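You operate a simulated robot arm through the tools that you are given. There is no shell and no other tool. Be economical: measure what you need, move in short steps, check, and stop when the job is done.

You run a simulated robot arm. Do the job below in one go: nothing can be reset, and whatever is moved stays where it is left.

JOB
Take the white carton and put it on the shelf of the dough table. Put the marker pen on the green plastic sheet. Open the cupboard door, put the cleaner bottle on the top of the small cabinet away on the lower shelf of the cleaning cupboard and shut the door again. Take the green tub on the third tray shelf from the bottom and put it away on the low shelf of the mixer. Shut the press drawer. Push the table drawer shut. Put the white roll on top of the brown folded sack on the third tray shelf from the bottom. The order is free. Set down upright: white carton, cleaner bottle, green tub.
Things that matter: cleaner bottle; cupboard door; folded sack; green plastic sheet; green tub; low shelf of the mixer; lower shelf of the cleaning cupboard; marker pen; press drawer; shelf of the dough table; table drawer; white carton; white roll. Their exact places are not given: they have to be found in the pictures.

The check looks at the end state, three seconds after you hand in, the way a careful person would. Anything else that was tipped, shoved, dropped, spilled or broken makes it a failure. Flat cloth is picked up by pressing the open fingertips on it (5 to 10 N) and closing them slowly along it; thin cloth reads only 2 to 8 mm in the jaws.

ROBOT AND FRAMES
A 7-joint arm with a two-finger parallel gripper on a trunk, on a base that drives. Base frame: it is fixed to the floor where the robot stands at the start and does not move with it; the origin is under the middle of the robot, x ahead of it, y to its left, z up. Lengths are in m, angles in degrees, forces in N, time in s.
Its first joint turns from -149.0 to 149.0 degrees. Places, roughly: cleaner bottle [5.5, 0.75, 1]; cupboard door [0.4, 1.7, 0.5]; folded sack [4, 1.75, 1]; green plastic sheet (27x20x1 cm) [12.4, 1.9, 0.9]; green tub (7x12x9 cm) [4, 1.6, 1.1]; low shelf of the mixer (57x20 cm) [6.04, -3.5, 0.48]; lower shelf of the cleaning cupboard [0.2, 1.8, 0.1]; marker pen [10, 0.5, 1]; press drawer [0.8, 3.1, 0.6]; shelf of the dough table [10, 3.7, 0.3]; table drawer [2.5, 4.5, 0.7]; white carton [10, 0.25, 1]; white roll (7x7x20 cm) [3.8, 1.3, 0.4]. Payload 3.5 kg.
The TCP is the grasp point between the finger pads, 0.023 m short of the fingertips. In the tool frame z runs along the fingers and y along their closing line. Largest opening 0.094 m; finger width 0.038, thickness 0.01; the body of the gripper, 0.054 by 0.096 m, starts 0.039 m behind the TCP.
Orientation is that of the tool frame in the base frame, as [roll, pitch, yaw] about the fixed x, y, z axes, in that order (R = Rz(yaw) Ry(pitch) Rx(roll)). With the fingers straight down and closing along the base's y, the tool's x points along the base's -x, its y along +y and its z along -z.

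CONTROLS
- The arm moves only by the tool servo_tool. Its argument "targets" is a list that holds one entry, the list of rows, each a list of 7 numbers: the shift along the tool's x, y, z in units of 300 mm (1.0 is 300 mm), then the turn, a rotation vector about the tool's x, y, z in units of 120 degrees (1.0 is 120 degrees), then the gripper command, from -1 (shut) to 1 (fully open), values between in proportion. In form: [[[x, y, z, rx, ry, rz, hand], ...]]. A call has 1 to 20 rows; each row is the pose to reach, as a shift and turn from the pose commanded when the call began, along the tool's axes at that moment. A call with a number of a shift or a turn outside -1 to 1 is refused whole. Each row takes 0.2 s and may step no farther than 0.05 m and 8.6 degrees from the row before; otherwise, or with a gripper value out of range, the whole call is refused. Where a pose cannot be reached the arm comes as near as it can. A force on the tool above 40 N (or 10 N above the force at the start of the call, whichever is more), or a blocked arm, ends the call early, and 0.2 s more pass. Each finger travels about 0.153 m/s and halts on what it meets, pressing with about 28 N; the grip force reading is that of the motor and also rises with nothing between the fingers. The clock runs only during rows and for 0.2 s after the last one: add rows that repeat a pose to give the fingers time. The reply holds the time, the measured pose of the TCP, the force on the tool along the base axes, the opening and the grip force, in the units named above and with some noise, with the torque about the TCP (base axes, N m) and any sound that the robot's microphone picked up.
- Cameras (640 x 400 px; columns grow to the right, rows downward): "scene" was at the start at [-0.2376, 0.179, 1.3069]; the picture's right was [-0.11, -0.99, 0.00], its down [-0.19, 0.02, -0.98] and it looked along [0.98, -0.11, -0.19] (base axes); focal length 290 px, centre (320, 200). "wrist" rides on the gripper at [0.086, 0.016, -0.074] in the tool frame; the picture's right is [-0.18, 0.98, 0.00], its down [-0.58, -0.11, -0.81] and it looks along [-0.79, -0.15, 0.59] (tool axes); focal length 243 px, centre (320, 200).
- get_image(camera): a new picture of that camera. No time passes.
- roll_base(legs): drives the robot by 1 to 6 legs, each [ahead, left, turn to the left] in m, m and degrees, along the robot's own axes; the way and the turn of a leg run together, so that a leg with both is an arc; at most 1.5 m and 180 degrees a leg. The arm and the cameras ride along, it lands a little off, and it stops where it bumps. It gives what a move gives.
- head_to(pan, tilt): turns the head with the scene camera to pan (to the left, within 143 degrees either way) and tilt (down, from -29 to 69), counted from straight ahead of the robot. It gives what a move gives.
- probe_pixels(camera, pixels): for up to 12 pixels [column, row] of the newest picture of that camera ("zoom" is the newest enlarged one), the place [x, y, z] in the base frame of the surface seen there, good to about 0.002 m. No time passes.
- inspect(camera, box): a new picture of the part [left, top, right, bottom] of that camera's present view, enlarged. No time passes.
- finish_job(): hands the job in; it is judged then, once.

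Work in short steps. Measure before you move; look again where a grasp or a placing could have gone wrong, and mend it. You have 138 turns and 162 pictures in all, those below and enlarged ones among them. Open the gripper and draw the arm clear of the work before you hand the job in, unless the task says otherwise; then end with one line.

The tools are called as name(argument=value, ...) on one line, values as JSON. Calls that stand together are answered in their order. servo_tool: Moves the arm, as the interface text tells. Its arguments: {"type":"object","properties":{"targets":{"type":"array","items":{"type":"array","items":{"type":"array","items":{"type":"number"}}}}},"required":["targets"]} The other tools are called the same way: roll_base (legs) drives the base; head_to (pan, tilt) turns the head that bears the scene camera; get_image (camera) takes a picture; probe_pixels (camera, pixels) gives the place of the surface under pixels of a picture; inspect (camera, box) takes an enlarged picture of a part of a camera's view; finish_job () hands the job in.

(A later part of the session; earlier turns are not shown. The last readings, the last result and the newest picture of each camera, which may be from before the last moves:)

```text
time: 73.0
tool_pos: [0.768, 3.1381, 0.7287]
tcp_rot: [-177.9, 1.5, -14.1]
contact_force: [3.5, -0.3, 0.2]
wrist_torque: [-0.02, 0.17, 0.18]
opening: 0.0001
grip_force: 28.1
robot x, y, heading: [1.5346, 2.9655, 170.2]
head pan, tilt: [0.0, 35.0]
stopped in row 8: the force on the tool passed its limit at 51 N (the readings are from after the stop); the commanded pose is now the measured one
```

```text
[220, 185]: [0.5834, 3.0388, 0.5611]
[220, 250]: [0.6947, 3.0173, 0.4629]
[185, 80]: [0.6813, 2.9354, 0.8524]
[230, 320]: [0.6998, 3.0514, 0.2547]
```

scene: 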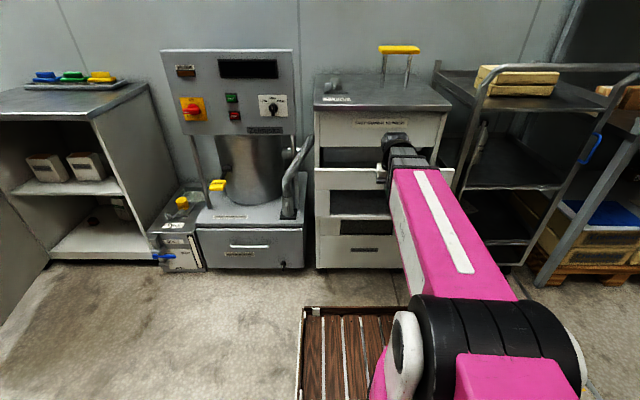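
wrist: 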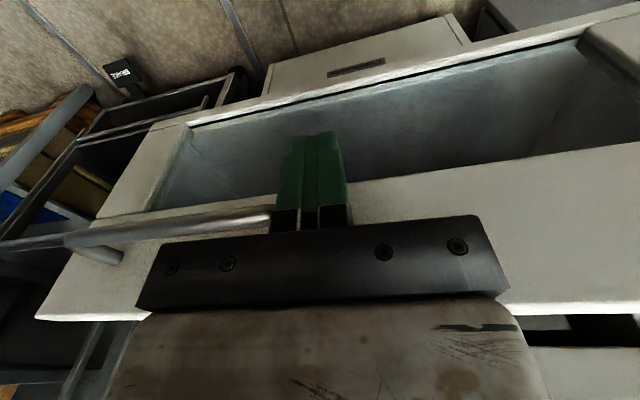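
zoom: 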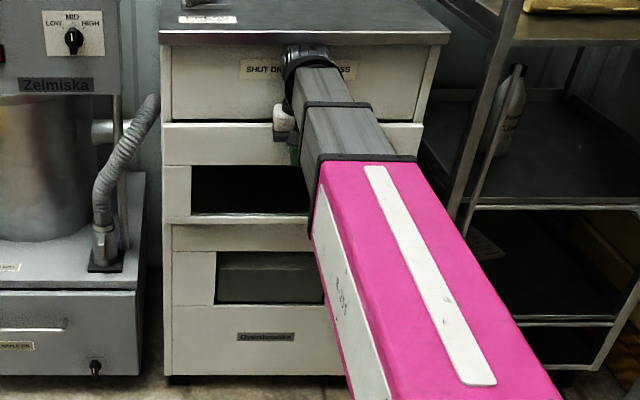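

The drawer seated against 51 N. I draw back and up, check its panel, and then turn toward the drawer table.

servo_tool(targets=[[[0.13, 0, -0.05, 0, 0, 0, -1], [0.26, 0, -0.12, 0, 0, 0, -1], [0.36, 0, -0.24, 0, 0, 0, -1], [0.46, 0, -0.36, 0, 0, 0, -1], [0.56, 0, -0.48, 0, 0, 0, -1]]])

get_image(camera="scene")

probe_pixels(camera="scene", pixels=[[330, 160], [355, 160], [320, 195], [345, 130], [345, 245], [320, 160]])

roll_base(legs=[[-0.3, 0, 0], [0, 0, -115]])

get_image(camera="scene")

```text
time: 74.2
tool_pos: [0.9318, 3.0911, 0.8698]
tcp_rot: [-177.9, 1.7, -14.1]
contact_force: [-0.5, 0.0, 1.2]
wrist_torque: [0.02, 0.01, -0.01]
opening: 0.0001
grip_force: 27.9
robot x, y, heading: [1.5297, 2.9632, 170.4]
head pan, tilt: [0.0, 35.0]
```

```text
126 pictures are left
```

scene: 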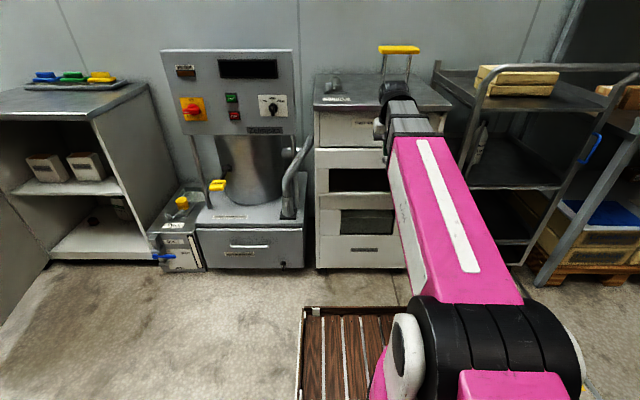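

```text
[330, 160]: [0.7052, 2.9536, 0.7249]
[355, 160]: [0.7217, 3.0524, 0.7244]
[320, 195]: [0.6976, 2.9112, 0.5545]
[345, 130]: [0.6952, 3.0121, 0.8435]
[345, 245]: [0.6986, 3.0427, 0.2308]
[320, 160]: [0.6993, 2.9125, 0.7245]
```

```text
time: 81.2
tool_pos: [2.2177, 3.3937, 0.87]
tcp_rot: [-178.0, 1.6, -131.2]
contact_force: [-0.9, -0.4, -0.8]
wrist_torque: [-0.01, 0.0, -0.01]
opening: 0.0001
grip_force: 27.5
robot x, y, heading: [1.8298, 2.918, 53.3]
head pan, tilt: [0.0, 35.0]
```

```text
125 pictures are left
```

scene: 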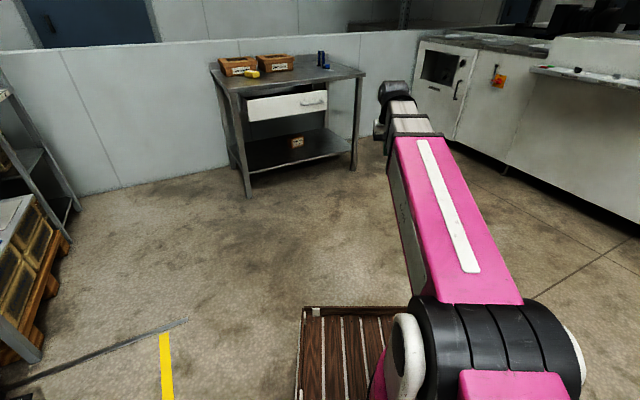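

The press drawer is shut (its front stands just its own thickness proud, hard stop felt). Now I probe the table drawer at (285,105).

probe_pixels(camera="scene", pixels=[[250, 112], [326, 100], [285, 106], [318, 106], [246, 100], [230, 92], [363, 76], [285, 97], [245, 88], [340, 84], [247, 190]])

inspect(camera="scene", box=[200, 40, 380, 200])

```text
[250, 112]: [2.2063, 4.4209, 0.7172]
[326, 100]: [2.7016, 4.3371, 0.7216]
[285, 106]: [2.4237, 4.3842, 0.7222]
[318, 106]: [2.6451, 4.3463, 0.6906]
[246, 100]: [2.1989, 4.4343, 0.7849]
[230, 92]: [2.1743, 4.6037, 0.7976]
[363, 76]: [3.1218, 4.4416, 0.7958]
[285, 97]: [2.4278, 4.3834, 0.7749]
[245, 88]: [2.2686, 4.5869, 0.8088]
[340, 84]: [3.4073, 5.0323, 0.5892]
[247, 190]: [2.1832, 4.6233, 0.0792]
```

```text
2.50 times, centred on (290, 120) of scene
```

zoom: 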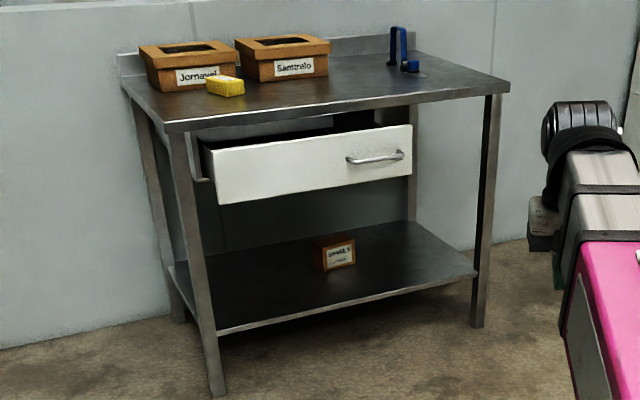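

The drawer front is about 17.5 cm out, centred at (2.45,4.38), z 0.64–0.79. I drive to 0.7 m before it and turn the tool level.

roll_base(legs=[[0.9, 0.065, 27]])

servo_tool(targets=[[[0, 0, 0, 0, -0.068, 0, -1], [0, 0, 0, 0, -0.136, 0, -1], [0, 0, 0, 0, -0.204, 0, -1], [0, 0, 0, 0, -0.272, 0, -1], [0, 0, 0, 0, -0.34, 0, -1], [0, 0, 0, 0, -0.408, 0, -1], [0, 0, 0, 0, -0.476, 0, -1], [0, 0, 0, 0, -0.544, 0, -1], [0, 0, 0, 0, -0.612, 0, -1], [0, 0, 0, 0, -0.68, 0, -1], [0, 0, 0, 0, -0.74, 0, -1]]])

get_image(camera="scene")

```text
time: 86.0
tool_pos: [2.2765, 4.371, 0.8705]
tcp_rot: [-177.8, 1.5, -105.3]
contact_force: [0.5, -0.2, 0.1]
wrist_torque: [-0.01, 0.0, -0.01]
opening: 0.0
grip_force: 28.0
robot x, y, heading: [2.1366, 3.7698, 79.7]
head pan, tilt: [0.0, 35.0]
```

```text
time: 88.4
tool_pos: [2.2909, 4.4118, 0.8602]
tcp_rot: [130.0, 82.2, -157.4]
contact_force: [-0.3, -0.2, 1.1]
wrist_torque: [-0.03, 0.01, 0.03]
opening: 0.0
grip_force: 27.8
out of reach, approached as far as the arm can: row 7, 8, 9, 10, 11
robot x, y, heading: [2.1355, 3.775, 79.8]
head pan, tilt: [0.0, 35.0]
```

```text
123 pictures are left
```

scene: 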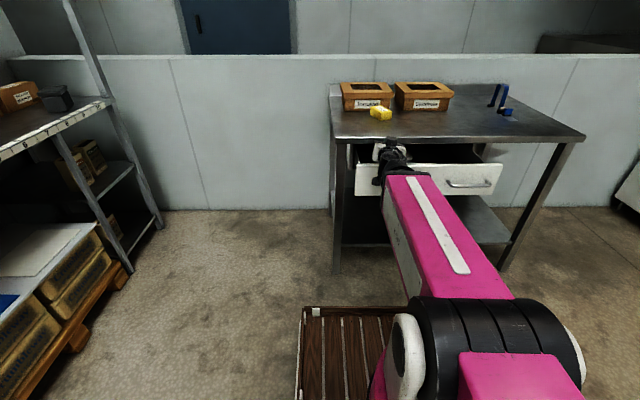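

The base landed a bit left and near, so I shift it right and back, then lower the level hand to the drawer front's height.

roll_base(legs=[[-0.12, -0.2, 0]])

servo_tool(targets=[[[0.12, 0, 0, 0, 0, 0, -1], [0.24, 0, 0, 0, 0, 0, -1], [0.36, 0, 0, 0, 0, 0, -1], [0.48, 0, 0, 0, 0, 0, -1]]])

get_image(camera="scene")

get_image(camera="wrist")

```text
time: 90.2
tool_pos: [2.4672, 4.2568, 0.8644]
tcp_rot: [-149.6, 85.7, -76.8]
contact_force: [-0.2, -0.2, -0.1]
wrist_torque: [-0.01, -0.03, -0.02]
opening: 0.0
grip_force: 28.5
robot x, y, heading: [2.3091, 3.6174, 79.5]
head pan, tilt: [0.0, 35.0]
```

```text
time: 91.2
tool_pos: [2.4706, 4.2492, 0.721]
tcp_rot: [-149.8, 85.8, -77.0]
contact_force: [-0.2, 0.1, -0.4]
wrist_torque: [-0.03, 0.03, -0.01]
opening: 0.0002
grip_force: 28.2
robot x, y, heading: [2.3082, 3.6173, 79.3]
head pan, tilt: [0.0, 35.0]
```

```text
122 pictures are left
```

scene: 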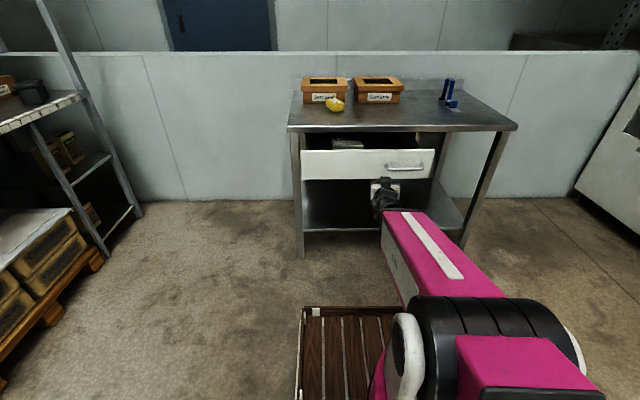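

```text
121 pictures are left
```

wrist: 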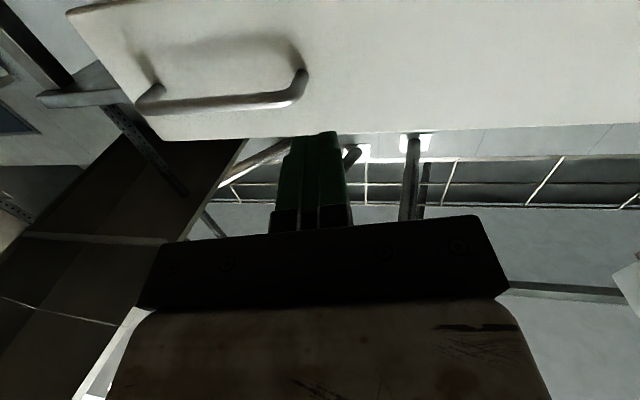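

The fingertips face the drawer front, left of its handle. I push forward along its normal until it seats.

servo_tool(targets=[[[0, 0.06, 0.12, 0, 0, 0, -1], [0, 0.1, 0.25, 0, 0, 0, -1], [0, 0.13, 0.36, 0, 0, 0, -1], [0, 0.15, 0.48, 0, 0, 0, -1], [0, 0.165, 0.6, 0, 0, 0, -1], [0, 0.18, 0.72, 0, 0, 0, -1], [0, 0.195, 0.84, 0, 0, 0, -1], [0, 0.205, 0.9, 0, 0, 0, -1], [0, 0.21, 0.94, 0, 0, 0, -1], [0, 0.215, 0.98, 0, 0, 0, -1]]])

get_image(camera="scene")

```text
time: 93.2
tool_pos: [2.4918, 4.5301, 0.7005]
tcp_rot: [-149.6, 85.6, -76.8]
contact_force: [-0.4, -8.8, 1.9]
wrist_torque: [0.17, -0.03, 0.06]
opening: 0.0002
grip_force: 28.3
robot x, y, heading: [2.3137, 3.6174, 79.1]
head pan, tilt: [0.0, 35.0]
stopped in row 10: the force on the tool passed its limit at 58 N (the readings are from after the stop); the commanded pose is now the measured one
```

```text
120 pictures are left
```

scene: 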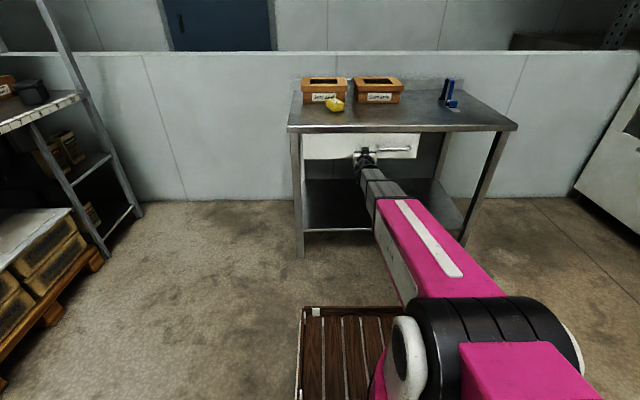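

The drawer seated with a hard stop (58 N). I draw back and turn the tool down again.

servo_tool(targets=[[[0, 0, -0.16, 0, 0, 0, -1], [0, 0, -0.32, 0, 0, 0, -1], [0, 0, -0.48, 0, 0, 0, -1], [0, 0, -0.64, 0, 0, 0, -1], [0, 0, -0.8, 0, 0, 0, -1], [-0.06, 0, -0.9, 0, 0.07, 0, -1], [-0.12, 0, -0.92, 0, 0.14, 0, -1], [-0.18, 0, -0.92, 0, 0.21, 0, -1], [-0.24, 0, -0.92, 0, 0.28, 0, -1], [-0.3, 0, -0.92, 0, 0.35, 0, -1], [-0.36, 0, -0.92, 0, 0.42, 0, -1], [-0.42, 0, -0.92, 0, 0.49, 0, -1], [-0.48, 0, -0.92, 0, 0.56, 0, -1], [-0.54, 0, -0.92, 0, 0.63, 0, -1], [-0.6, 0, -0.92, 0, 0.7, 0, -1]]])

get_image(camera="scene")

probe_pixels(camera="scene", pixels=[[335, 152], [400, 148], [310, 150], [320, 130], [400, 130]])

head_to(pan=-110, tilt=15)

get_image(camera="scene")

```text
time: 96.4
tool_pos: [2.4085, 4.2838, 0.899]
tcp_rot: [-177.8, 2.1, -106.8]
contact_force: [0.4, -0.6, 0.1]
wrist_torque: [0.04, 0.02, 0.01]
opening: 0.0
grip_force: 28.4
robot x, y, heading: [2.3112, 3.6201, 79.1]
head pan, tilt: [0.0, 35.0]
```

```text
119 pictures are left
```

scene: 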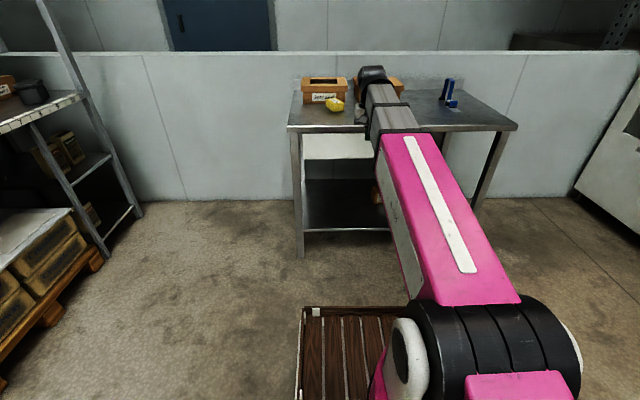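

```text
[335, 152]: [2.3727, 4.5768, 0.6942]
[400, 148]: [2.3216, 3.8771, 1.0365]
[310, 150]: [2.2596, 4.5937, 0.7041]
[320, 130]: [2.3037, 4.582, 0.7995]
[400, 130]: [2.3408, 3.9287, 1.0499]
```

```text
time: 98.3
tool_pos: [2.4076, 4.2848, 0.8991]
tcp_rot: [-177.8, 2.1, -107.0]
contact_force: [0.5, 0.5, -0.8]
wrist_torque: [0.0, -0.03, 0.01]
opening: 0.0
grip_force: 28.2
robot x, y, heading: [2.3115, 3.6201, 79.5]
head pan, tilt: [-110.0, 15.0]
```

```text
118 pictures are left
```

scene: 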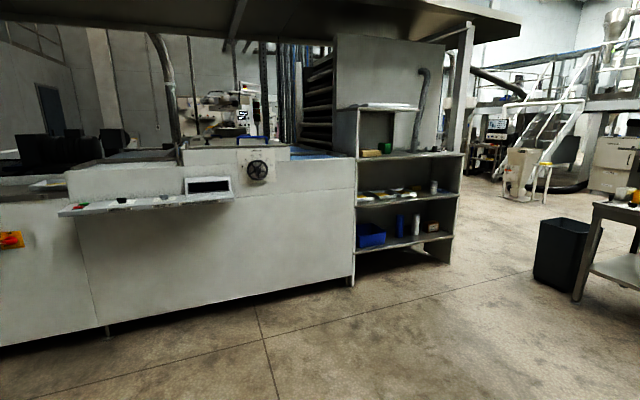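

The table drawer is flush. Now the tray shelf is in view at (405,190); I zoom in and probe it.

inspect(camera="scene", box=[340, 90, 480, 290])

probe_pixels(camera="zoom", pixels=[[230, 130], [290, 120], [340, 270], [265, 270], [200, 285], [410, 285], [150, 330], [560, 310], [560, 140], [300, 220], [430, 200], [150, 150]])

```text
2.00 times, centred on (410, 190) of scene
```

zoom: 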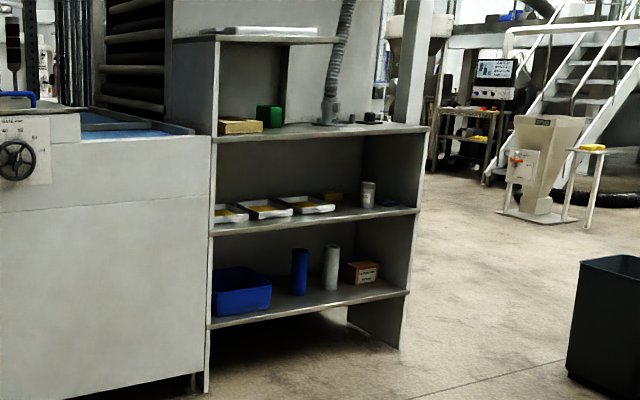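

```text
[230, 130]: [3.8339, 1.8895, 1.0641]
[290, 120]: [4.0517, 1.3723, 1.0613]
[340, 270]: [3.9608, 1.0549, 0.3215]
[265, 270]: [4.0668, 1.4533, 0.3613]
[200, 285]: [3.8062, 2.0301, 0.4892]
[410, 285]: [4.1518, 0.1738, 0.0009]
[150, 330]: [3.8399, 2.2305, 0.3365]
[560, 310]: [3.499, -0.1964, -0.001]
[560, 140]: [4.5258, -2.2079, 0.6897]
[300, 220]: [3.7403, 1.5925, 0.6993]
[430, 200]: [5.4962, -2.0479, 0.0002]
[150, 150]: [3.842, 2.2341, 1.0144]
```

The white roll stands at zoom (332,267) on the bottom shelf, the sack at (240,126) and the green tub at (270,117) on the third. I drive round to face the shelf.

roll_base(legs=[[-0.4, 0, 0], [0, 0, -79.3], [0.6, -0.6, 0], [0, -1.2, 0]])

head_to(pan=0, tilt=20)

get_image(camera="scene")

```text
time: 114.2
tool_pos: [3.4996, 1.4306, 0.8999]
tcp_rot: [-177.8, 2.1, 173.9]
contact_force: [0.2, -0.2, -0.7]
wrist_torque: [-0.01, -0.01, 0.0]
opening: 0.0
grip_force: 28.0
robot x, y, heading: [2.8314, 1.398, 0.5]
head pan, tilt: [-110.0, 15.0]
```

```text
time: 116.0
tool_pos: [3.5013, 1.4303, 0.8993]
tcp_rot: [-177.7, 2.1, 173.9]
contact_force: [-0.8, 0.8, -0.7]
wrist_torque: [0.0, 0.01, 0.02]
opening: 0.0
grip_force: 28.1
robot x, y, heading: [2.8302, 1.4023, 0.0]
head pan, tilt: [0.0, 20.0]
```

```text
116 pictures are left
```

scene: 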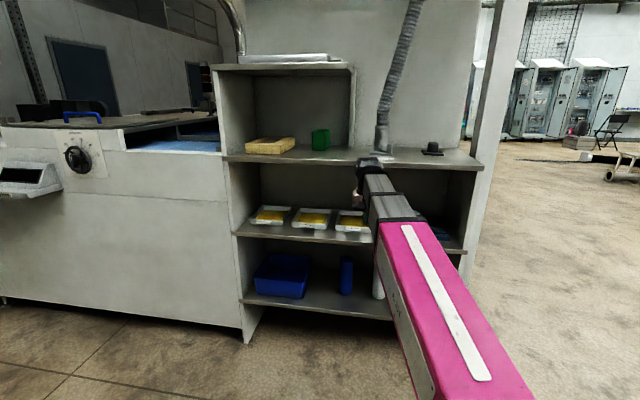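

Now I measure the sack, tub, roll and shelf edges.

inspect(camera="scene", box=[210, 50, 490, 330])

probe_pixels(camera="scene", pixels=[[248, 147], [292, 147], [265, 139], [288, 139], [270, 152], [312, 132], [330, 132], [320, 145], [377, 280], [347, 275], [375, 297], [300, 158]])

probe_pixels(camera="scene", pixels=[[245, 70], [353, 70], [245, 295], [290, 237], [340, 310], [405, 155], [345, 262], [385, 275], [320, 129], [230, 157], [460, 164], [400, 240]])

```text
1.43 times, centred on (350, 190) of scene
```

zoom: 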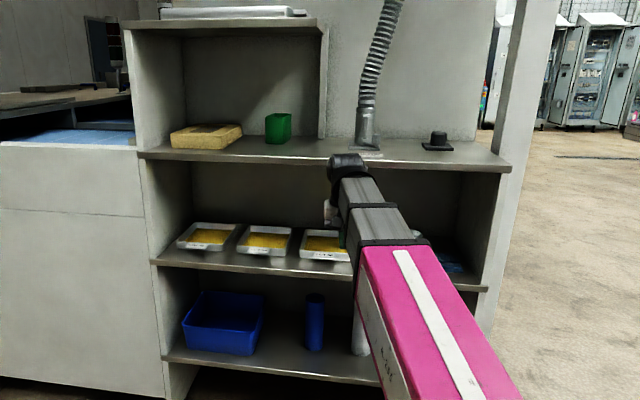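

```text
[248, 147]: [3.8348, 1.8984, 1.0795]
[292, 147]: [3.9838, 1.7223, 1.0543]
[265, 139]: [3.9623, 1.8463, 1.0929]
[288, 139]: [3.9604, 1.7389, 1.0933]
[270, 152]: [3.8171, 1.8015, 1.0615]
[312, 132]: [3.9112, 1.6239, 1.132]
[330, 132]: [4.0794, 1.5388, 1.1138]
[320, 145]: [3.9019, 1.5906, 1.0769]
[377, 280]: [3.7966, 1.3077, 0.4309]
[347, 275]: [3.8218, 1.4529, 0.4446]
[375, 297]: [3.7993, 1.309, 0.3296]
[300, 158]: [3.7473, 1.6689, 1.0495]
```

```text
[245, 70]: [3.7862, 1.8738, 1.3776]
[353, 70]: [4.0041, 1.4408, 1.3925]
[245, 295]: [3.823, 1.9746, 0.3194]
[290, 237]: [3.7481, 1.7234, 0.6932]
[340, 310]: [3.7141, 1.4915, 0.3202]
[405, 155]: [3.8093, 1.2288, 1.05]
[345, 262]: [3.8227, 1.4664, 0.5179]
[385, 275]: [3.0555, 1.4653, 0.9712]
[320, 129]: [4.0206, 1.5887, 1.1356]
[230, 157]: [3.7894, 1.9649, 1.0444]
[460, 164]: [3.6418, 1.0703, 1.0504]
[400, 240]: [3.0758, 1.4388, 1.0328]
```

The roll's front is at (3.797,1.308), so its axis is near (3.83,1.308), z 0.32–0.52; the sack top is at z 1.093 between x 3.82–3.97, y 1.72–1.90. I turn the tool level while lowering it in front of the shelf.

servo_tool(targets=[[[0, 0, 0.05, 0, -0.068, 0, -1], [0, 0, 0.1, 0, -0.136, 0, -1], [0, 0, 0.18, 0, -0.204, 0, -0.5], [0, 0, 0.26, 0, -0.272, 0, 0], [0, 0, 0.34, 0, -0.34, 0, 0.5], [0, 0, 0.42, 0, -0.408, 0, 1], [0, 0, 0.5, 0, -0.476, 0, 1], [0, 0, 0.58, 0, -0.544, 0, 1], [0, 0, 0.66, 0, -0.612, 0, 1], [0, 0, 0.74, 0, -0.68, 0, 1], [0, 0, 0.82, 0, -0.73, 0, 1], [0, 0, 0.9, 0, -0.73, 0, 1], [0, 0, 0.98, 0, -0.73, 0, 1]]])

get_image(camera="scene")

```text
time: 118.8
tool_pos: [3.5098, 1.4167, 0.6023]
tcp_rot: [-95.0, 87.8, -101.2]
contact_force: [0.5, 0.0, -0.4]
wrist_torque: [-0.01, 0.01, -0.02]
opening: 0.0938
grip_force: 0.1
robot x, y, heading: [2.827, 1.3995, 0.2]
head pan, tilt: [0.0, 20.0]
```

```text
114 pictures are left
```

scene: 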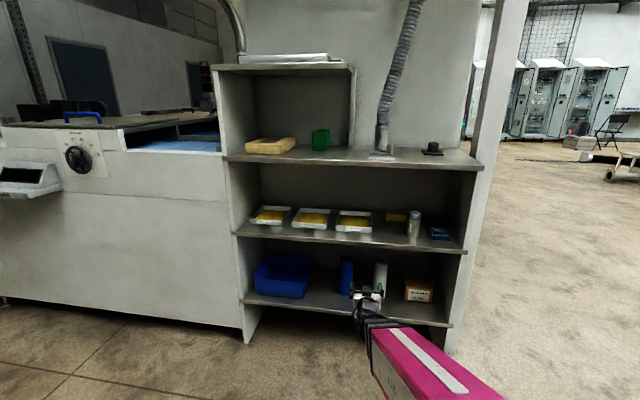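

The roll is visible at (379,280). I lower to z 0.46, align on the roll in y and square the hand, then look with the wrist camera.

servo_tool(targets=[[[0.1, -0.08, 0, -0.02, 0, 0, 1], [0.2, -0.16, 0, -0.04, 0, 0, 1], [0.3, -0.24, 0, -0.05, 0, 0, 1], [0.4, -0.32, 0, -0.05, 0, 0, 1], [0.473, -0.37, 0, -0.05, 0, 0, 1]]])

roll_base(legs=[[0.2, 0, 0]])

get_image(camera="wrist")

get_image(camera="scene")

```text
time: 120.0
tool_pos: [3.4969, 1.4116, 0.5024]
tcp_rot: [-125.0, 87.2, -131.2]
contact_force: [0.4, 0.1, -0.8]
wrist_torque: [0.0, 0.01, -0.01]
opening: 0.0938
grip_force: 0.0
out of reach, approached as far as the arm can: row 1, 2, 3, 4, 5
robot x, y, heading: [2.827, 1.3986, -0.1]
head pan, tilt: [0.0, 20.0]
```

```text
time: 121.7
tool_pos: [3.7062, 1.4168, 0.5021]
tcp_rot: [-125.6, 87.2, -131.3]
contact_force: [0.2, 0.2, -0.9]
wrist_torque: [-0.04, -0.01, 0.0]
opening: 0.0943
grip_force: 0.0
robot x, y, heading: [3.0396, 1.4015, 0.4]
head pan, tilt: [0.0, 20.0]
```

```text
113 pictures are left
```

wrist: 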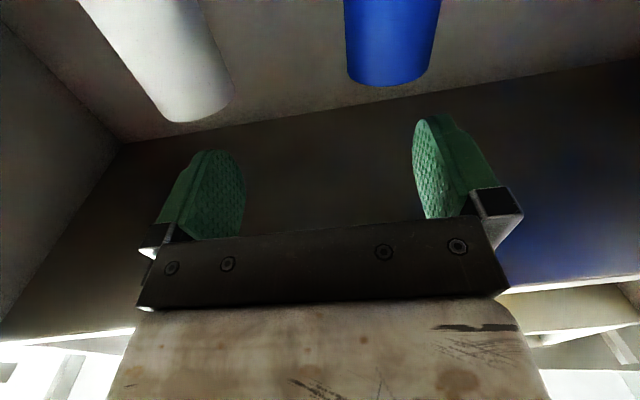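

```text
112 pictures are left
```

scene: 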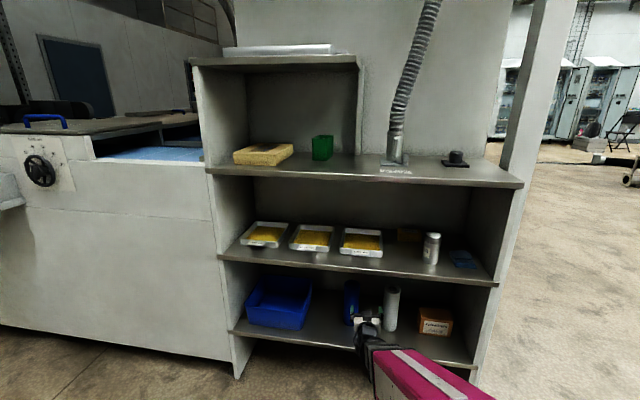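

The arm would not go lower or aside there, and the hand now stands between the rolls at y 1.417. I strafe the base right to line it up with the white roll, then look and measure.

roll_base(legs=[[0, -0.115, 0]])

get_image(camera="wrist")

probe_pixels(camera="wrist", pixels=[[270, 60], [310, 40], [350, 60], [310, 80], [300, 20]])

inspect(camera="scene", box=[320, 240, 460, 360])

```text
time: 122.9
tool_pos: [3.7083, 1.3082, 0.5017]
tcp_rot: [-125.6, 87.2, -131.0]
contact_force: [0.6, 0.7, -0.5]
wrist_torque: [0.02, 0.0, 0.01]
opening: 0.0942
grip_force: 0.0
robot x, y, heading: [3.0379, 1.287, 0.7]
head pan, tilt: [0.0, 20.0]
```

```text
111 pictures are left
```

wrist: 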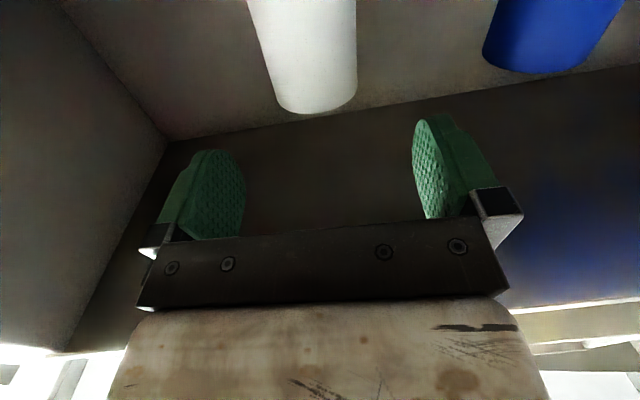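

```text
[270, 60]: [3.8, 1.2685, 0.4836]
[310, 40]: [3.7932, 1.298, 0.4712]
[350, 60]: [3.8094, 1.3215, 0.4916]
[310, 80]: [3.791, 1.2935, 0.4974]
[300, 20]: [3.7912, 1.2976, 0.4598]
```

```text
3.33 times, centred on (390, 300) of scene
```

zoom: 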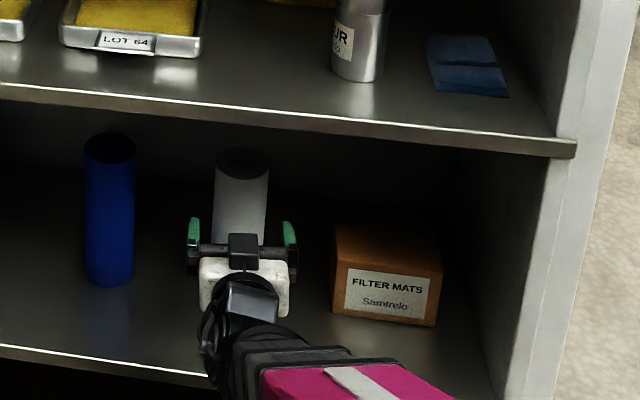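

The roll's axis is at about (3.826,1.292). I advance 12 cm over it, slightly lower, and close.

servo_tool(targets=[[[0.02, -0.017, 0.1, 0, 0, 0, 1], [0.05, -0.017, 0.2, 0, 0, 0, 1], [0.08, -0.017, 0.3, 0, 0, 0, 1], [0.09, -0.017, 0.395, 0, 0, 0, 1], [0.09, -0.017, 0.395, 0, 0, 0, 1]]])

get_image(camera="wrist")

```text
time: 124.1
tool_pos: [3.823, 1.2958, 0.4773]
tcp_rot: [-127.6, 87.1, -133.8]
contact_force: [0.0, -0.4, 0.5]
wrist_torque: [0.03, 0.01, 0.03]
opening: 0.0941
grip_force: 0.0
out of reach, approached as far as the arm can: row 3, 4, 5
robot x, y, heading: [3.0406, 1.2872, 0.5]
head pan, tilt: [0.0, 20.0]
```

```text
109 pictures are left
```

wrist: 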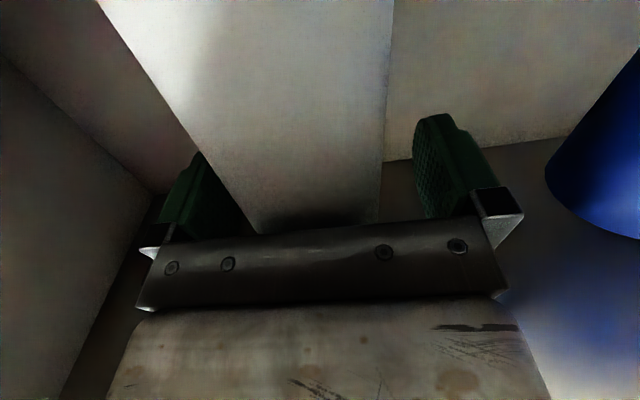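

The roll is between the pads, a few mm to the right side (-y). I nudge that way and close.

servo_tool(targets=[[[0, -0.015, 0, 0, 0, 0, 0.8], [0, -0.015, 0, 0, 0, 0, 0.5], [0, -0.015, 0, 0, 0, 0, 0.3], [0, -0.015, 0, 0, 0, 0, 0.1], [0, -0.015, 0, 0, 0, 0, -0.2], [0, -0.015, 0, 0, 0, 0, -0.2]]])

get_image(camera="wrist")

```text
time: 125.5
tool_pos: [3.8249, 1.2963, 0.4761]
tcp_rot: [-126.8, 87.2, -133.1]
contact_force: [-3.8, 3.7, 13.3]
wrist_torque: [0.87, 0.57, 0.08]
opening: 0.0673
grip_force: 27.8
out of reach, approached as far as the arm can: row 1, 2, 3, 4, 5, 6
robot x, y, heading: [3.0412, 1.2882, 0.5]
head pan, tilt: [0.0, 20.0]
```

```text
108 pictures are left
```

wrist: 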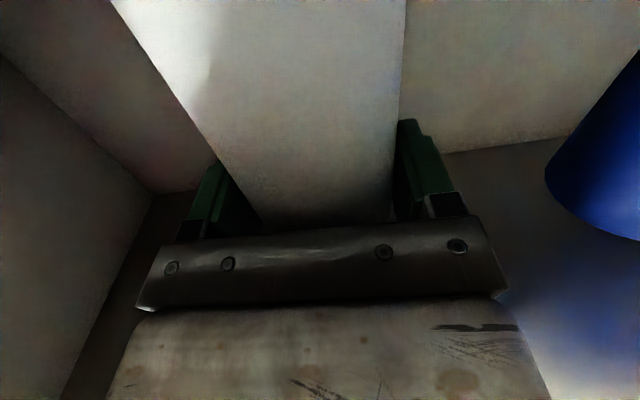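

Gripped at 67 mm. I lift it 5 cm and back the base out of the shelf.

servo_tool(targets=[[[-0.05, 0, 0, 0, 0, 0, -0.3], [-0.1, 0, 0, 0, 0, 0, -0.3], [-0.17, 0, 0, 0, 0, 0, -0.3]]])

get_image(camera="scene")

```text
time: 126.3
tool_pos: [3.8259, 1.299, 0.5251]
tcp_rot: [-125.8, 87.2, -131.4]
contact_force: [-0.1, 0.8, -5.6]
wrist_torque: [0.01, 0.04, 0.0]
opening: 0.0671
grip_force: 27.7
robot x, y, heading: [3.0396, 1.2872, 0.8]
head pan, tilt: [0.0, 20.0]
```

```text
107 pictures are left
```

scene: 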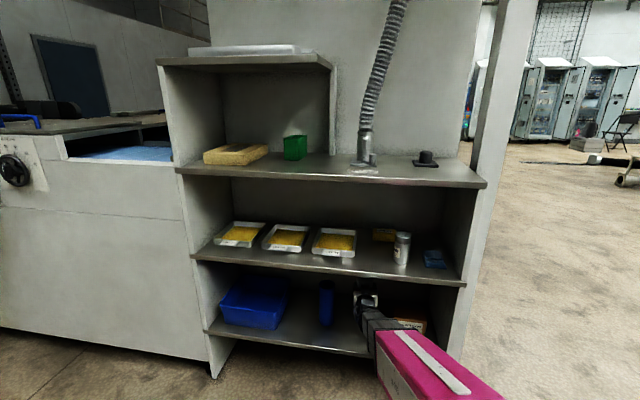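

The roll hangs clear. I measure the sack from here, back out, and raise the roll to the third shelf's height.

inspect(camera="scene", box=[180, 40, 340, 180])

probe_pixels(camera="zoom", pixels=[[90, 455], [110, 450], [200, 480], [330, 435], [300, 425], [200, 430], [260, 440], [180, 460], [350, 460], [455, 430], [500, 420], [455, 480]])

roll_base(legs=[[-0.4, 0, 0]])

servo_tool(targets=[[[-0.14, 0, 0, 0, 0, 0, -0.3], [-0.28, 0, 0, 0, 0, 0, -0.3], [-0.42, 0, 0, 0, 0, 0, -0.3], [-0.56, 0, 0, 0, 0, 0, -0.3], [-0.7, 0, 0, 0, 0, 0, -0.3], [-0.84, 0, 0, 0, 0, 0, -0.3], [-0.98, 0, 0, 0, 0, 0, -0.3]]])

servo_tool(targets=[[[-0.14, 0, 0, 0, 0, 0, -0.3], [-0.28, 0, 0, 0, 0, 0, -0.3], [-0.42, 0, 0, 0, 0, 0, -0.3], [-0.56, 0, 0, 0, 0, 0, -0.3], [-0.7, 0, 0, 0, 0, 0, -0.3], [-0.84, 0, 0, 0, 0, 0, -0.3], [-0.98, 0, 0, 0, 0, 0, -0.3]]])

```text
2.86 times, centred on (260, 110) of scene
```

zoom: 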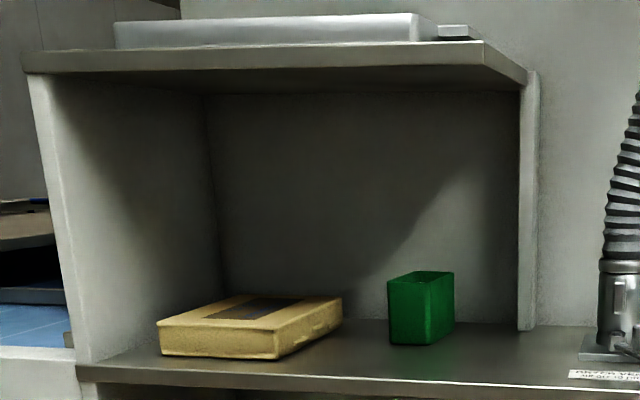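

```text
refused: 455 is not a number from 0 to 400
```

```text
time: 128.8
tool_pos: [3.414, 1.2867, 0.5253]
tcp_rot: [-125.7, 87.2, -131.9]
contact_force: [0.4, 0.0, -5.6]
wrist_torque: [0.02, 0.01, 0.03]
opening: 0.0672
grip_force: 28.4
robot x, y, heading: [2.6263, 1.2826, 0.2]
head pan, tilt: [0.0, 20.0]
```

```text
time: 130.4
tool_pos: [3.4224, 1.2982, 0.819]
tcp_rot: [-126.1, 87.2, -132.3]
contact_force: [-0.4, 0.3, -5.4]
wrist_torque: [0.0, 0.02, 0.03]
opening: 0.0672
grip_force: 27.8
robot x, y, heading: [2.6273, 1.2829, 0.1]
head pan, tilt: [0.0, 20.0]
```

```text
time: 132.0
tool_pos: [3.4346, 1.3065, 1.1097]
tcp_rot: [-126.5, 87.3, -132.7]
contact_force: [-0.9, -0.3, -4.6]
wrist_torque: [0.01, 0.04, 0.05]
opening: 0.0672
grip_force: 28.1
robot x, y, heading: [2.6246, 1.2882, 0.0]
head pan, tilt: [0.0, 20.0]
```

Rise goes well. I raise to z 1.28, strafe left before the sack and look again.

servo_tool(targets=[[[-0.14, 0, 0, 0, 0, 0, -0.3], [-0.28, 0, 0, 0, 0, 0, -0.3], [-0.42, 0, 0, 0, 0, 0, -0.3], [-0.56, 0, 0, 0, 0, 0, -0.3]]])

roll_base(legs=[[0.1, 0.52, 0]])

get_image(camera="scene")

inspect(camera="scene", box=[240, 40, 400, 180])

```text
time: 133.0
tool_pos: [3.4393, 1.316, 1.2799]
tcp_rot: [-126.4, 87.2, -132.6]
contact_force: [-1.1, 0.0, -5.8]
wrist_torque: [0.04, -0.02, 0.05]
opening: 0.0675
grip_force: 28.0
robot x, y, heading: [2.6301, 1.2864, 0.2]
head pan, tilt: [0.0, 20.0]
```

```text
time: 136.1
tool_pos: [3.5434, 1.8341, 1.2778]
tcp_rot: [-125.8, 87.1, -132.1]
contact_force: [-0.5, -0.4, -4.8]
wrist_torque: [0.02, -0.01, 0.03]
opening: 0.0672
grip_force: 28.3
robot x, y, heading: [2.7313, 1.8063, -0.1]
head pan, tilt: [0.0, 20.0]
```

```text
105 pictures are left
```

scene: 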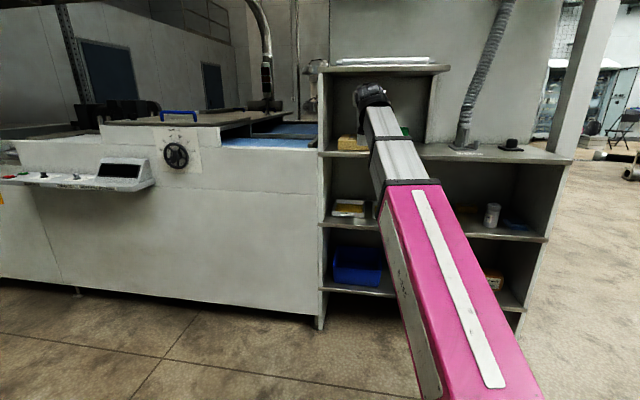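

```text
2.86 times, centred on (320, 110) of scene
```

zoom: 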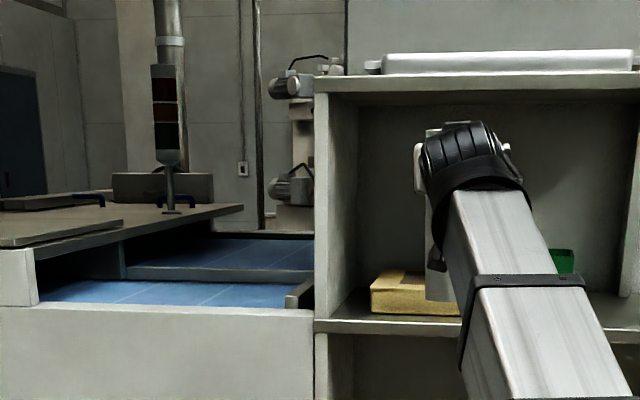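

I measure the sack and the board above it.

probe_pixels(camera="zoom", pixels=[[374, 285], [374, 310], [460, 305], [385, 272], [420, 272], [405, 285], [480, 93], [400, 93], [400, 120], [560, 252], [560, 270], [425, 282]])

get_image(camera="wrist")

```text
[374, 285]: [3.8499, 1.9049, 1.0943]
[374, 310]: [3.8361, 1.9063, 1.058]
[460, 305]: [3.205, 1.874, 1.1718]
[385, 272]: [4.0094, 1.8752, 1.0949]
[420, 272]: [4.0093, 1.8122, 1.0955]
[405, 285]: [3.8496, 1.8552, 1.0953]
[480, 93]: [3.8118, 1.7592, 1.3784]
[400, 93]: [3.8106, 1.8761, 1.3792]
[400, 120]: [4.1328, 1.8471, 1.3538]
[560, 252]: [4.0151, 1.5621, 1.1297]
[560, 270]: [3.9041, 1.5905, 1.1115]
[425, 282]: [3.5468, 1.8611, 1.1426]
```

```text
103 pictures are left
```

wrist: 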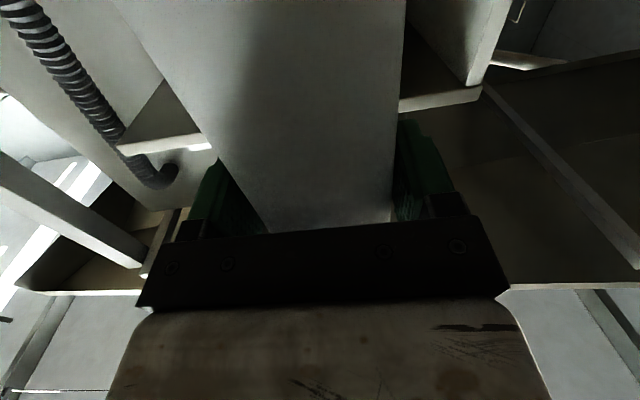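

The sack spans x 3.83–4.01, y 1.72–1.905 with top z 1.095. The roll (bottom z about 1.125) fits beneath the board at 1.35, so I drive it in over the sack's middle.

roll_base(legs=[[0.2, -0.033, 0], [0.16, 0, 0]])

get_image(camera="scene")

get_image(camera="wrist")

```text
time: 138.7
tool_pos: [3.902, 1.8063, 1.2775]
tcp_rot: [-126.0, 87.2, -132.0]
contact_force: [-0.2, -0.1, -5.6]
wrist_torque: [0.03, 0.0, 0.01]
opening: 0.0672
grip_force: 27.8
robot x, y, heading: [3.0915, 1.7734, 0.2]
head pan, tilt: [0.0, 20.0]
```

```text
102 pictures are left
```

scene: 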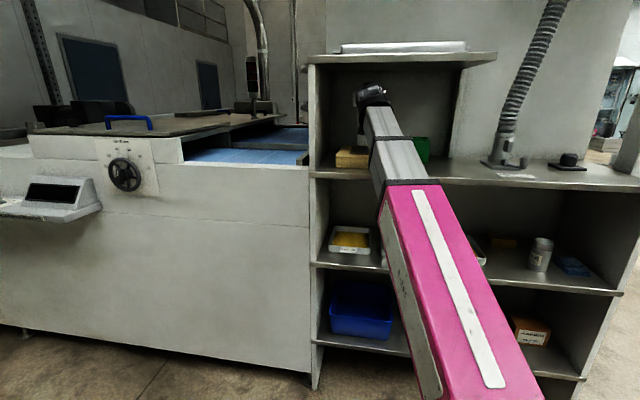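

```text
101 pictures are left
```

wrist: 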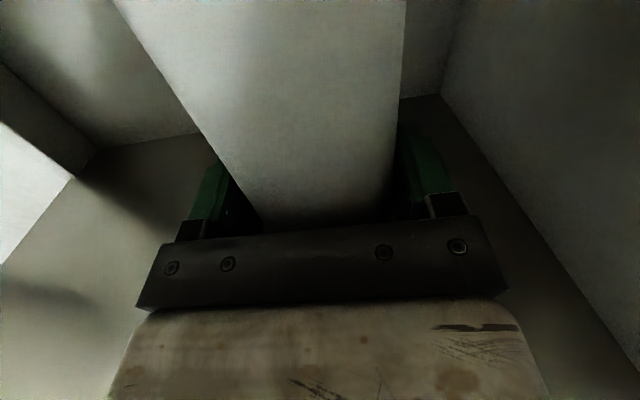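

Roll is over the sack's middle. I lower it gently by 2.7 cm to contact.

servo_tool(targets=[[[0.03, 0, 0, 0, 0, 0, -0.3], [0.06, 0, 0, 0, 0, 0, -0.3], [0.08, 0, 0, 0, 0, 0, -0.3], [0.09, 0, 0, 0, 0, 0, -0.3]]])

```text
time: 139.7
tool_pos: [3.8999, 1.8048, 1.2502]
tcp_rot: [-125.9, 87.2, -132.0]
contact_force: [-0.6, -0.1, -6.2]
wrist_torque: [0.05, 0.03, 0.05]
opening: 0.0674
grip_force: 28.2
robot x, y, heading: [3.0891, 1.7762, 0.0]
head pan, tilt: [0.0, 20.0]
```

Not in contact yet by the force (-6.2 N is its weight). I lower in 1–2 mm steps, watching the force.

servo_tool(targets=[[[0.007, 0, 0, 0, 0, 0, -0.3], [0.014, 0, 0, 0, 0, 0, -0.3]]])

inspect(camera="scene", box=[300, 60, 440, 180])

```text
time: 140.3
tool_pos: [3.8998, 1.8046, 1.2503]
tcp_rot: [-118.1, 87.4, -124.2]
contact_force: [-0.5, -2.9, 25.4]
wrist_torque: [0.02, -0.1, 0.16]
opening: 0.0675
grip_force: 28.2
robot x, y, heading: [3.09, 1.7708, -0.1]
head pan, tilt: [0.0, 20.0]
```

```text
3.33 times, centred on (370, 120) of scene
```

zoom: 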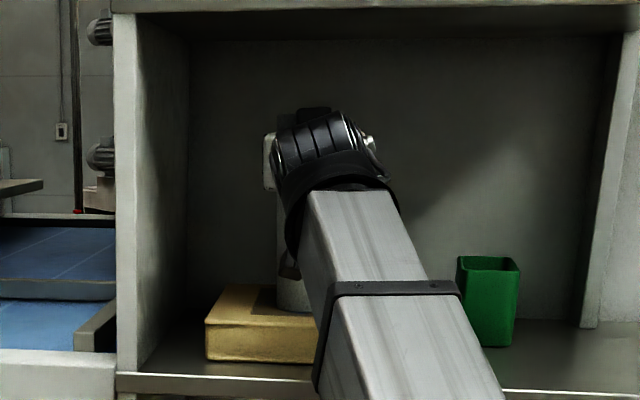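

Contact (25 N). I ease off 1.5 mm, open the hand and back out straight with the arm.

servo_tool(targets=[[[-0.008, 0, 0, 0, 0, 0, -0.3], [-0.008, 0, 0, 0, 0, 0, 0.5], [-0.008, 0, 0, 0, 0, 0, 0.8], [-0.008, 0, 0, 0, 0, 0, 1], [-0.008, 0, 0, 0, 0, 0, 1]]])

get_image(camera="wrist")

```text
time: 141.5
tool_pos: [3.9019, 1.8035, 1.249]
tcp_rot: [-126.0, 87.3, -132.1]
contact_force: [-0.3, 0.3, 0.6]
wrist_torque: [-0.02, -0.02, -0.02]
opening: 0.0941
grip_force: 0.1
robot x, y, heading: [3.0873, 1.7723, 0.3]
head pan, tilt: [0.0, 20.0]
```

```text
99 pictures are left
```

wrist: 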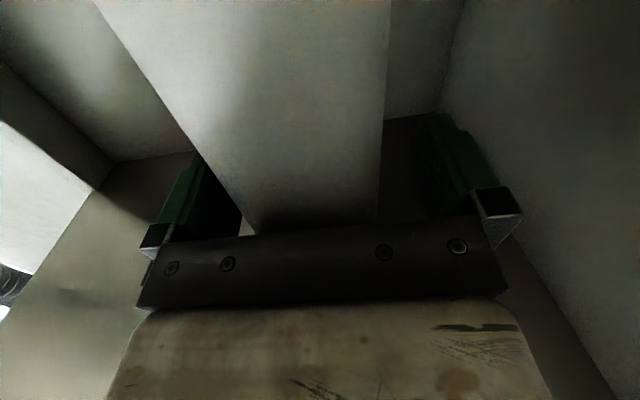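

The roll stands free between the pads. I retreat along the tool axis, then back the base off and look.

servo_tool(targets=[[[-0.01, -0.01, 0, 0, 0, 0, 1], [-0.01, -0.01, -0.13, 0, 0, 0, 1], [-0.01, -0.01, -0.26, 0, 0, 0, 1], [-0.01, -0.01, -0.4, 0, 0, 0, 1]]])

roll_base(legs=[[-0.35, 0, 0]])

get_image(camera="scene")

get_image(camera="wrist")

```text
time: 142.5
tool_pos: [3.782, 1.8153, 1.2539]
tcp_rot: [-125.5, 87.1, -131.6]
contact_force: [0.3, 1.0, -0.3]
wrist_torque: [-0.03, -0.02, -0.01]
opening: 0.0938
grip_force: 0.1
robot x, y, heading: [3.0871, 1.7712, 0.3]
head pan, tilt: [0.0, 20.0]
```

```text
time: 144.8
tool_pos: [3.4344, 1.8092, 1.2548]
tcp_rot: [-125.9, 87.2, -132.2]
contact_force: [0.3, -0.3, 0.2]
wrist_torque: [0.01, -0.01, -0.02]
opening: 0.0942
grip_force: 0.2
robot x, y, heading: [2.7384, 1.7724, 0.2]
head pan, tilt: [0.0, 20.0]
```

```text
98 pictures are left
```

scene: 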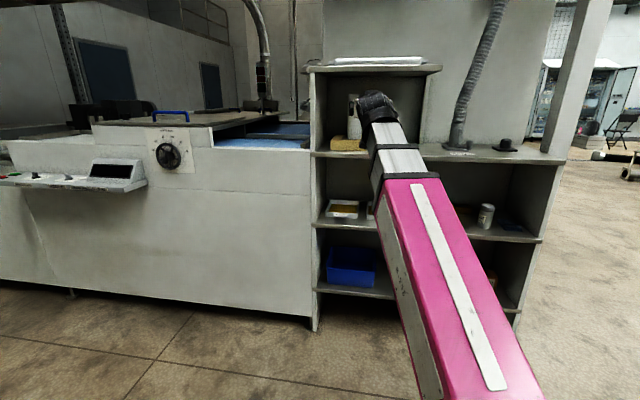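

```text
97 pictures are left
```

wrist: 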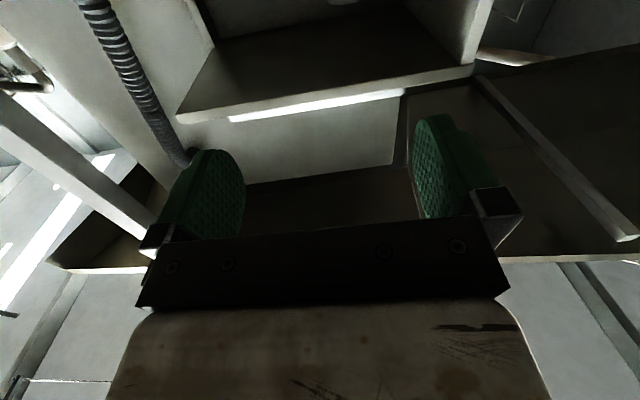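

The roll stands upright on the sack at (353,115). For the tub, the low-slung wrist camera needs a 45° downward tool, so I strafe right, tilt the tool and look.

roll_base(legs=[[0, -0.35, 0]])

servo_tool(targets=[[[0, 0, 0, 0, 0.07, 0, 1], [0, 0, 0, 0, 0.14, 0, 1], [0, 0, 0, 0, 0.21, 0, 1], [0, 0, 0, 0, 0.28, 0, 1], [0, 0, 0, 0, 0.35, 0, 1]]])

get_image(camera="scene")

get_image(camera="wrist")

```text
time: 147.1
tool_pos: [3.4314, 1.4518, 1.2542]
tcp_rot: [-125.9, 87.2, -132.3]
contact_force: [1.2, 0.5, -1.0]
wrist_torque: [0.01, -0.06, 0.01]
opening: 0.094
grip_force: 0.1
robot x, y, heading: [2.7386, 1.4153, -0.2]
head pan, tilt: [0.0, 20.0]
```

```text
time: 148.3
tool_pos: [3.4328, 1.4514, 1.2539]
tcp_rot: [-176.8, 46.2, 176.0]
contact_force: [-0.2, -0.6, 0.3]
wrist_torque: [0.01, -0.02, 0.0]
opening: 0.0938
grip_force: 0.0
robot x, y, heading: [2.7374, 1.4166, -0.1]
head pan, tilt: [0.0, 20.0]
```

```text
96 pictures are left
```

scene: 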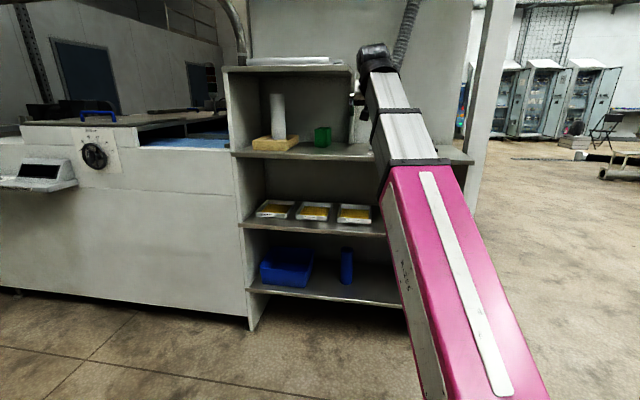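

```text
95 pictures are left
```

wrist: 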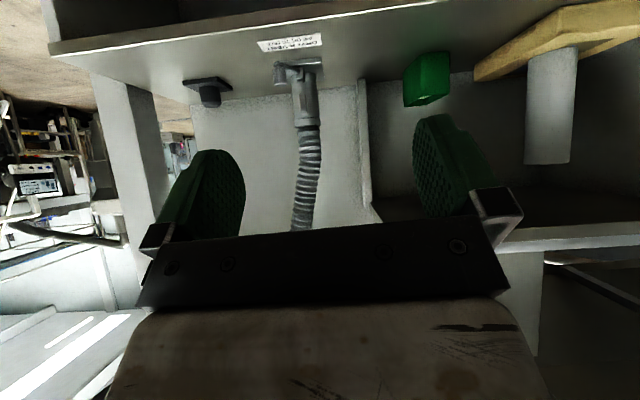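

The roll stands well at (278,115). I zoom on the tub at (322,137) and probe its corners.

inspect(camera="scene", box=[290, 110, 354, 150])

probe_pixels(camera="zoom", pixels=[[250, 200], [340, 200], [290, 250], [390, 220], [405, 200], [250, 300], [350, 340], [400, 300], [260, 350], [300, 370], [420, 370]])

```text
10.00 times, centred on (322, 130) of scene
```

zoom: 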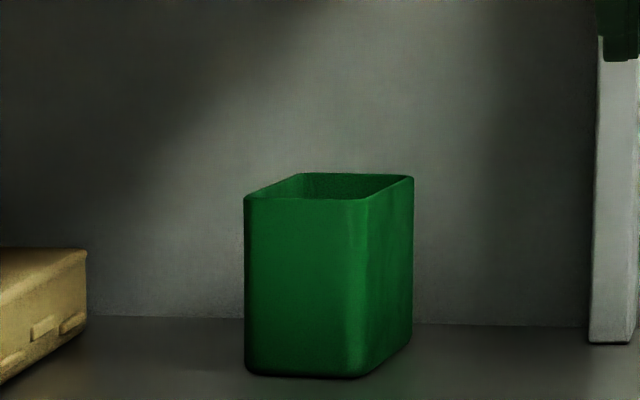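

```text
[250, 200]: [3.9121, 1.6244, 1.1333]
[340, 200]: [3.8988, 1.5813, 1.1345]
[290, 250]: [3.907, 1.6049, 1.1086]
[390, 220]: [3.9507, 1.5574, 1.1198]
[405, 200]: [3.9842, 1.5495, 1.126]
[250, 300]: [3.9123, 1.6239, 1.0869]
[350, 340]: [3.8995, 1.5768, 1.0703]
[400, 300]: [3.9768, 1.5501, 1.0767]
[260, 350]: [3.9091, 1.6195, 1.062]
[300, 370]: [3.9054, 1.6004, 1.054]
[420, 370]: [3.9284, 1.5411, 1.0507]
```

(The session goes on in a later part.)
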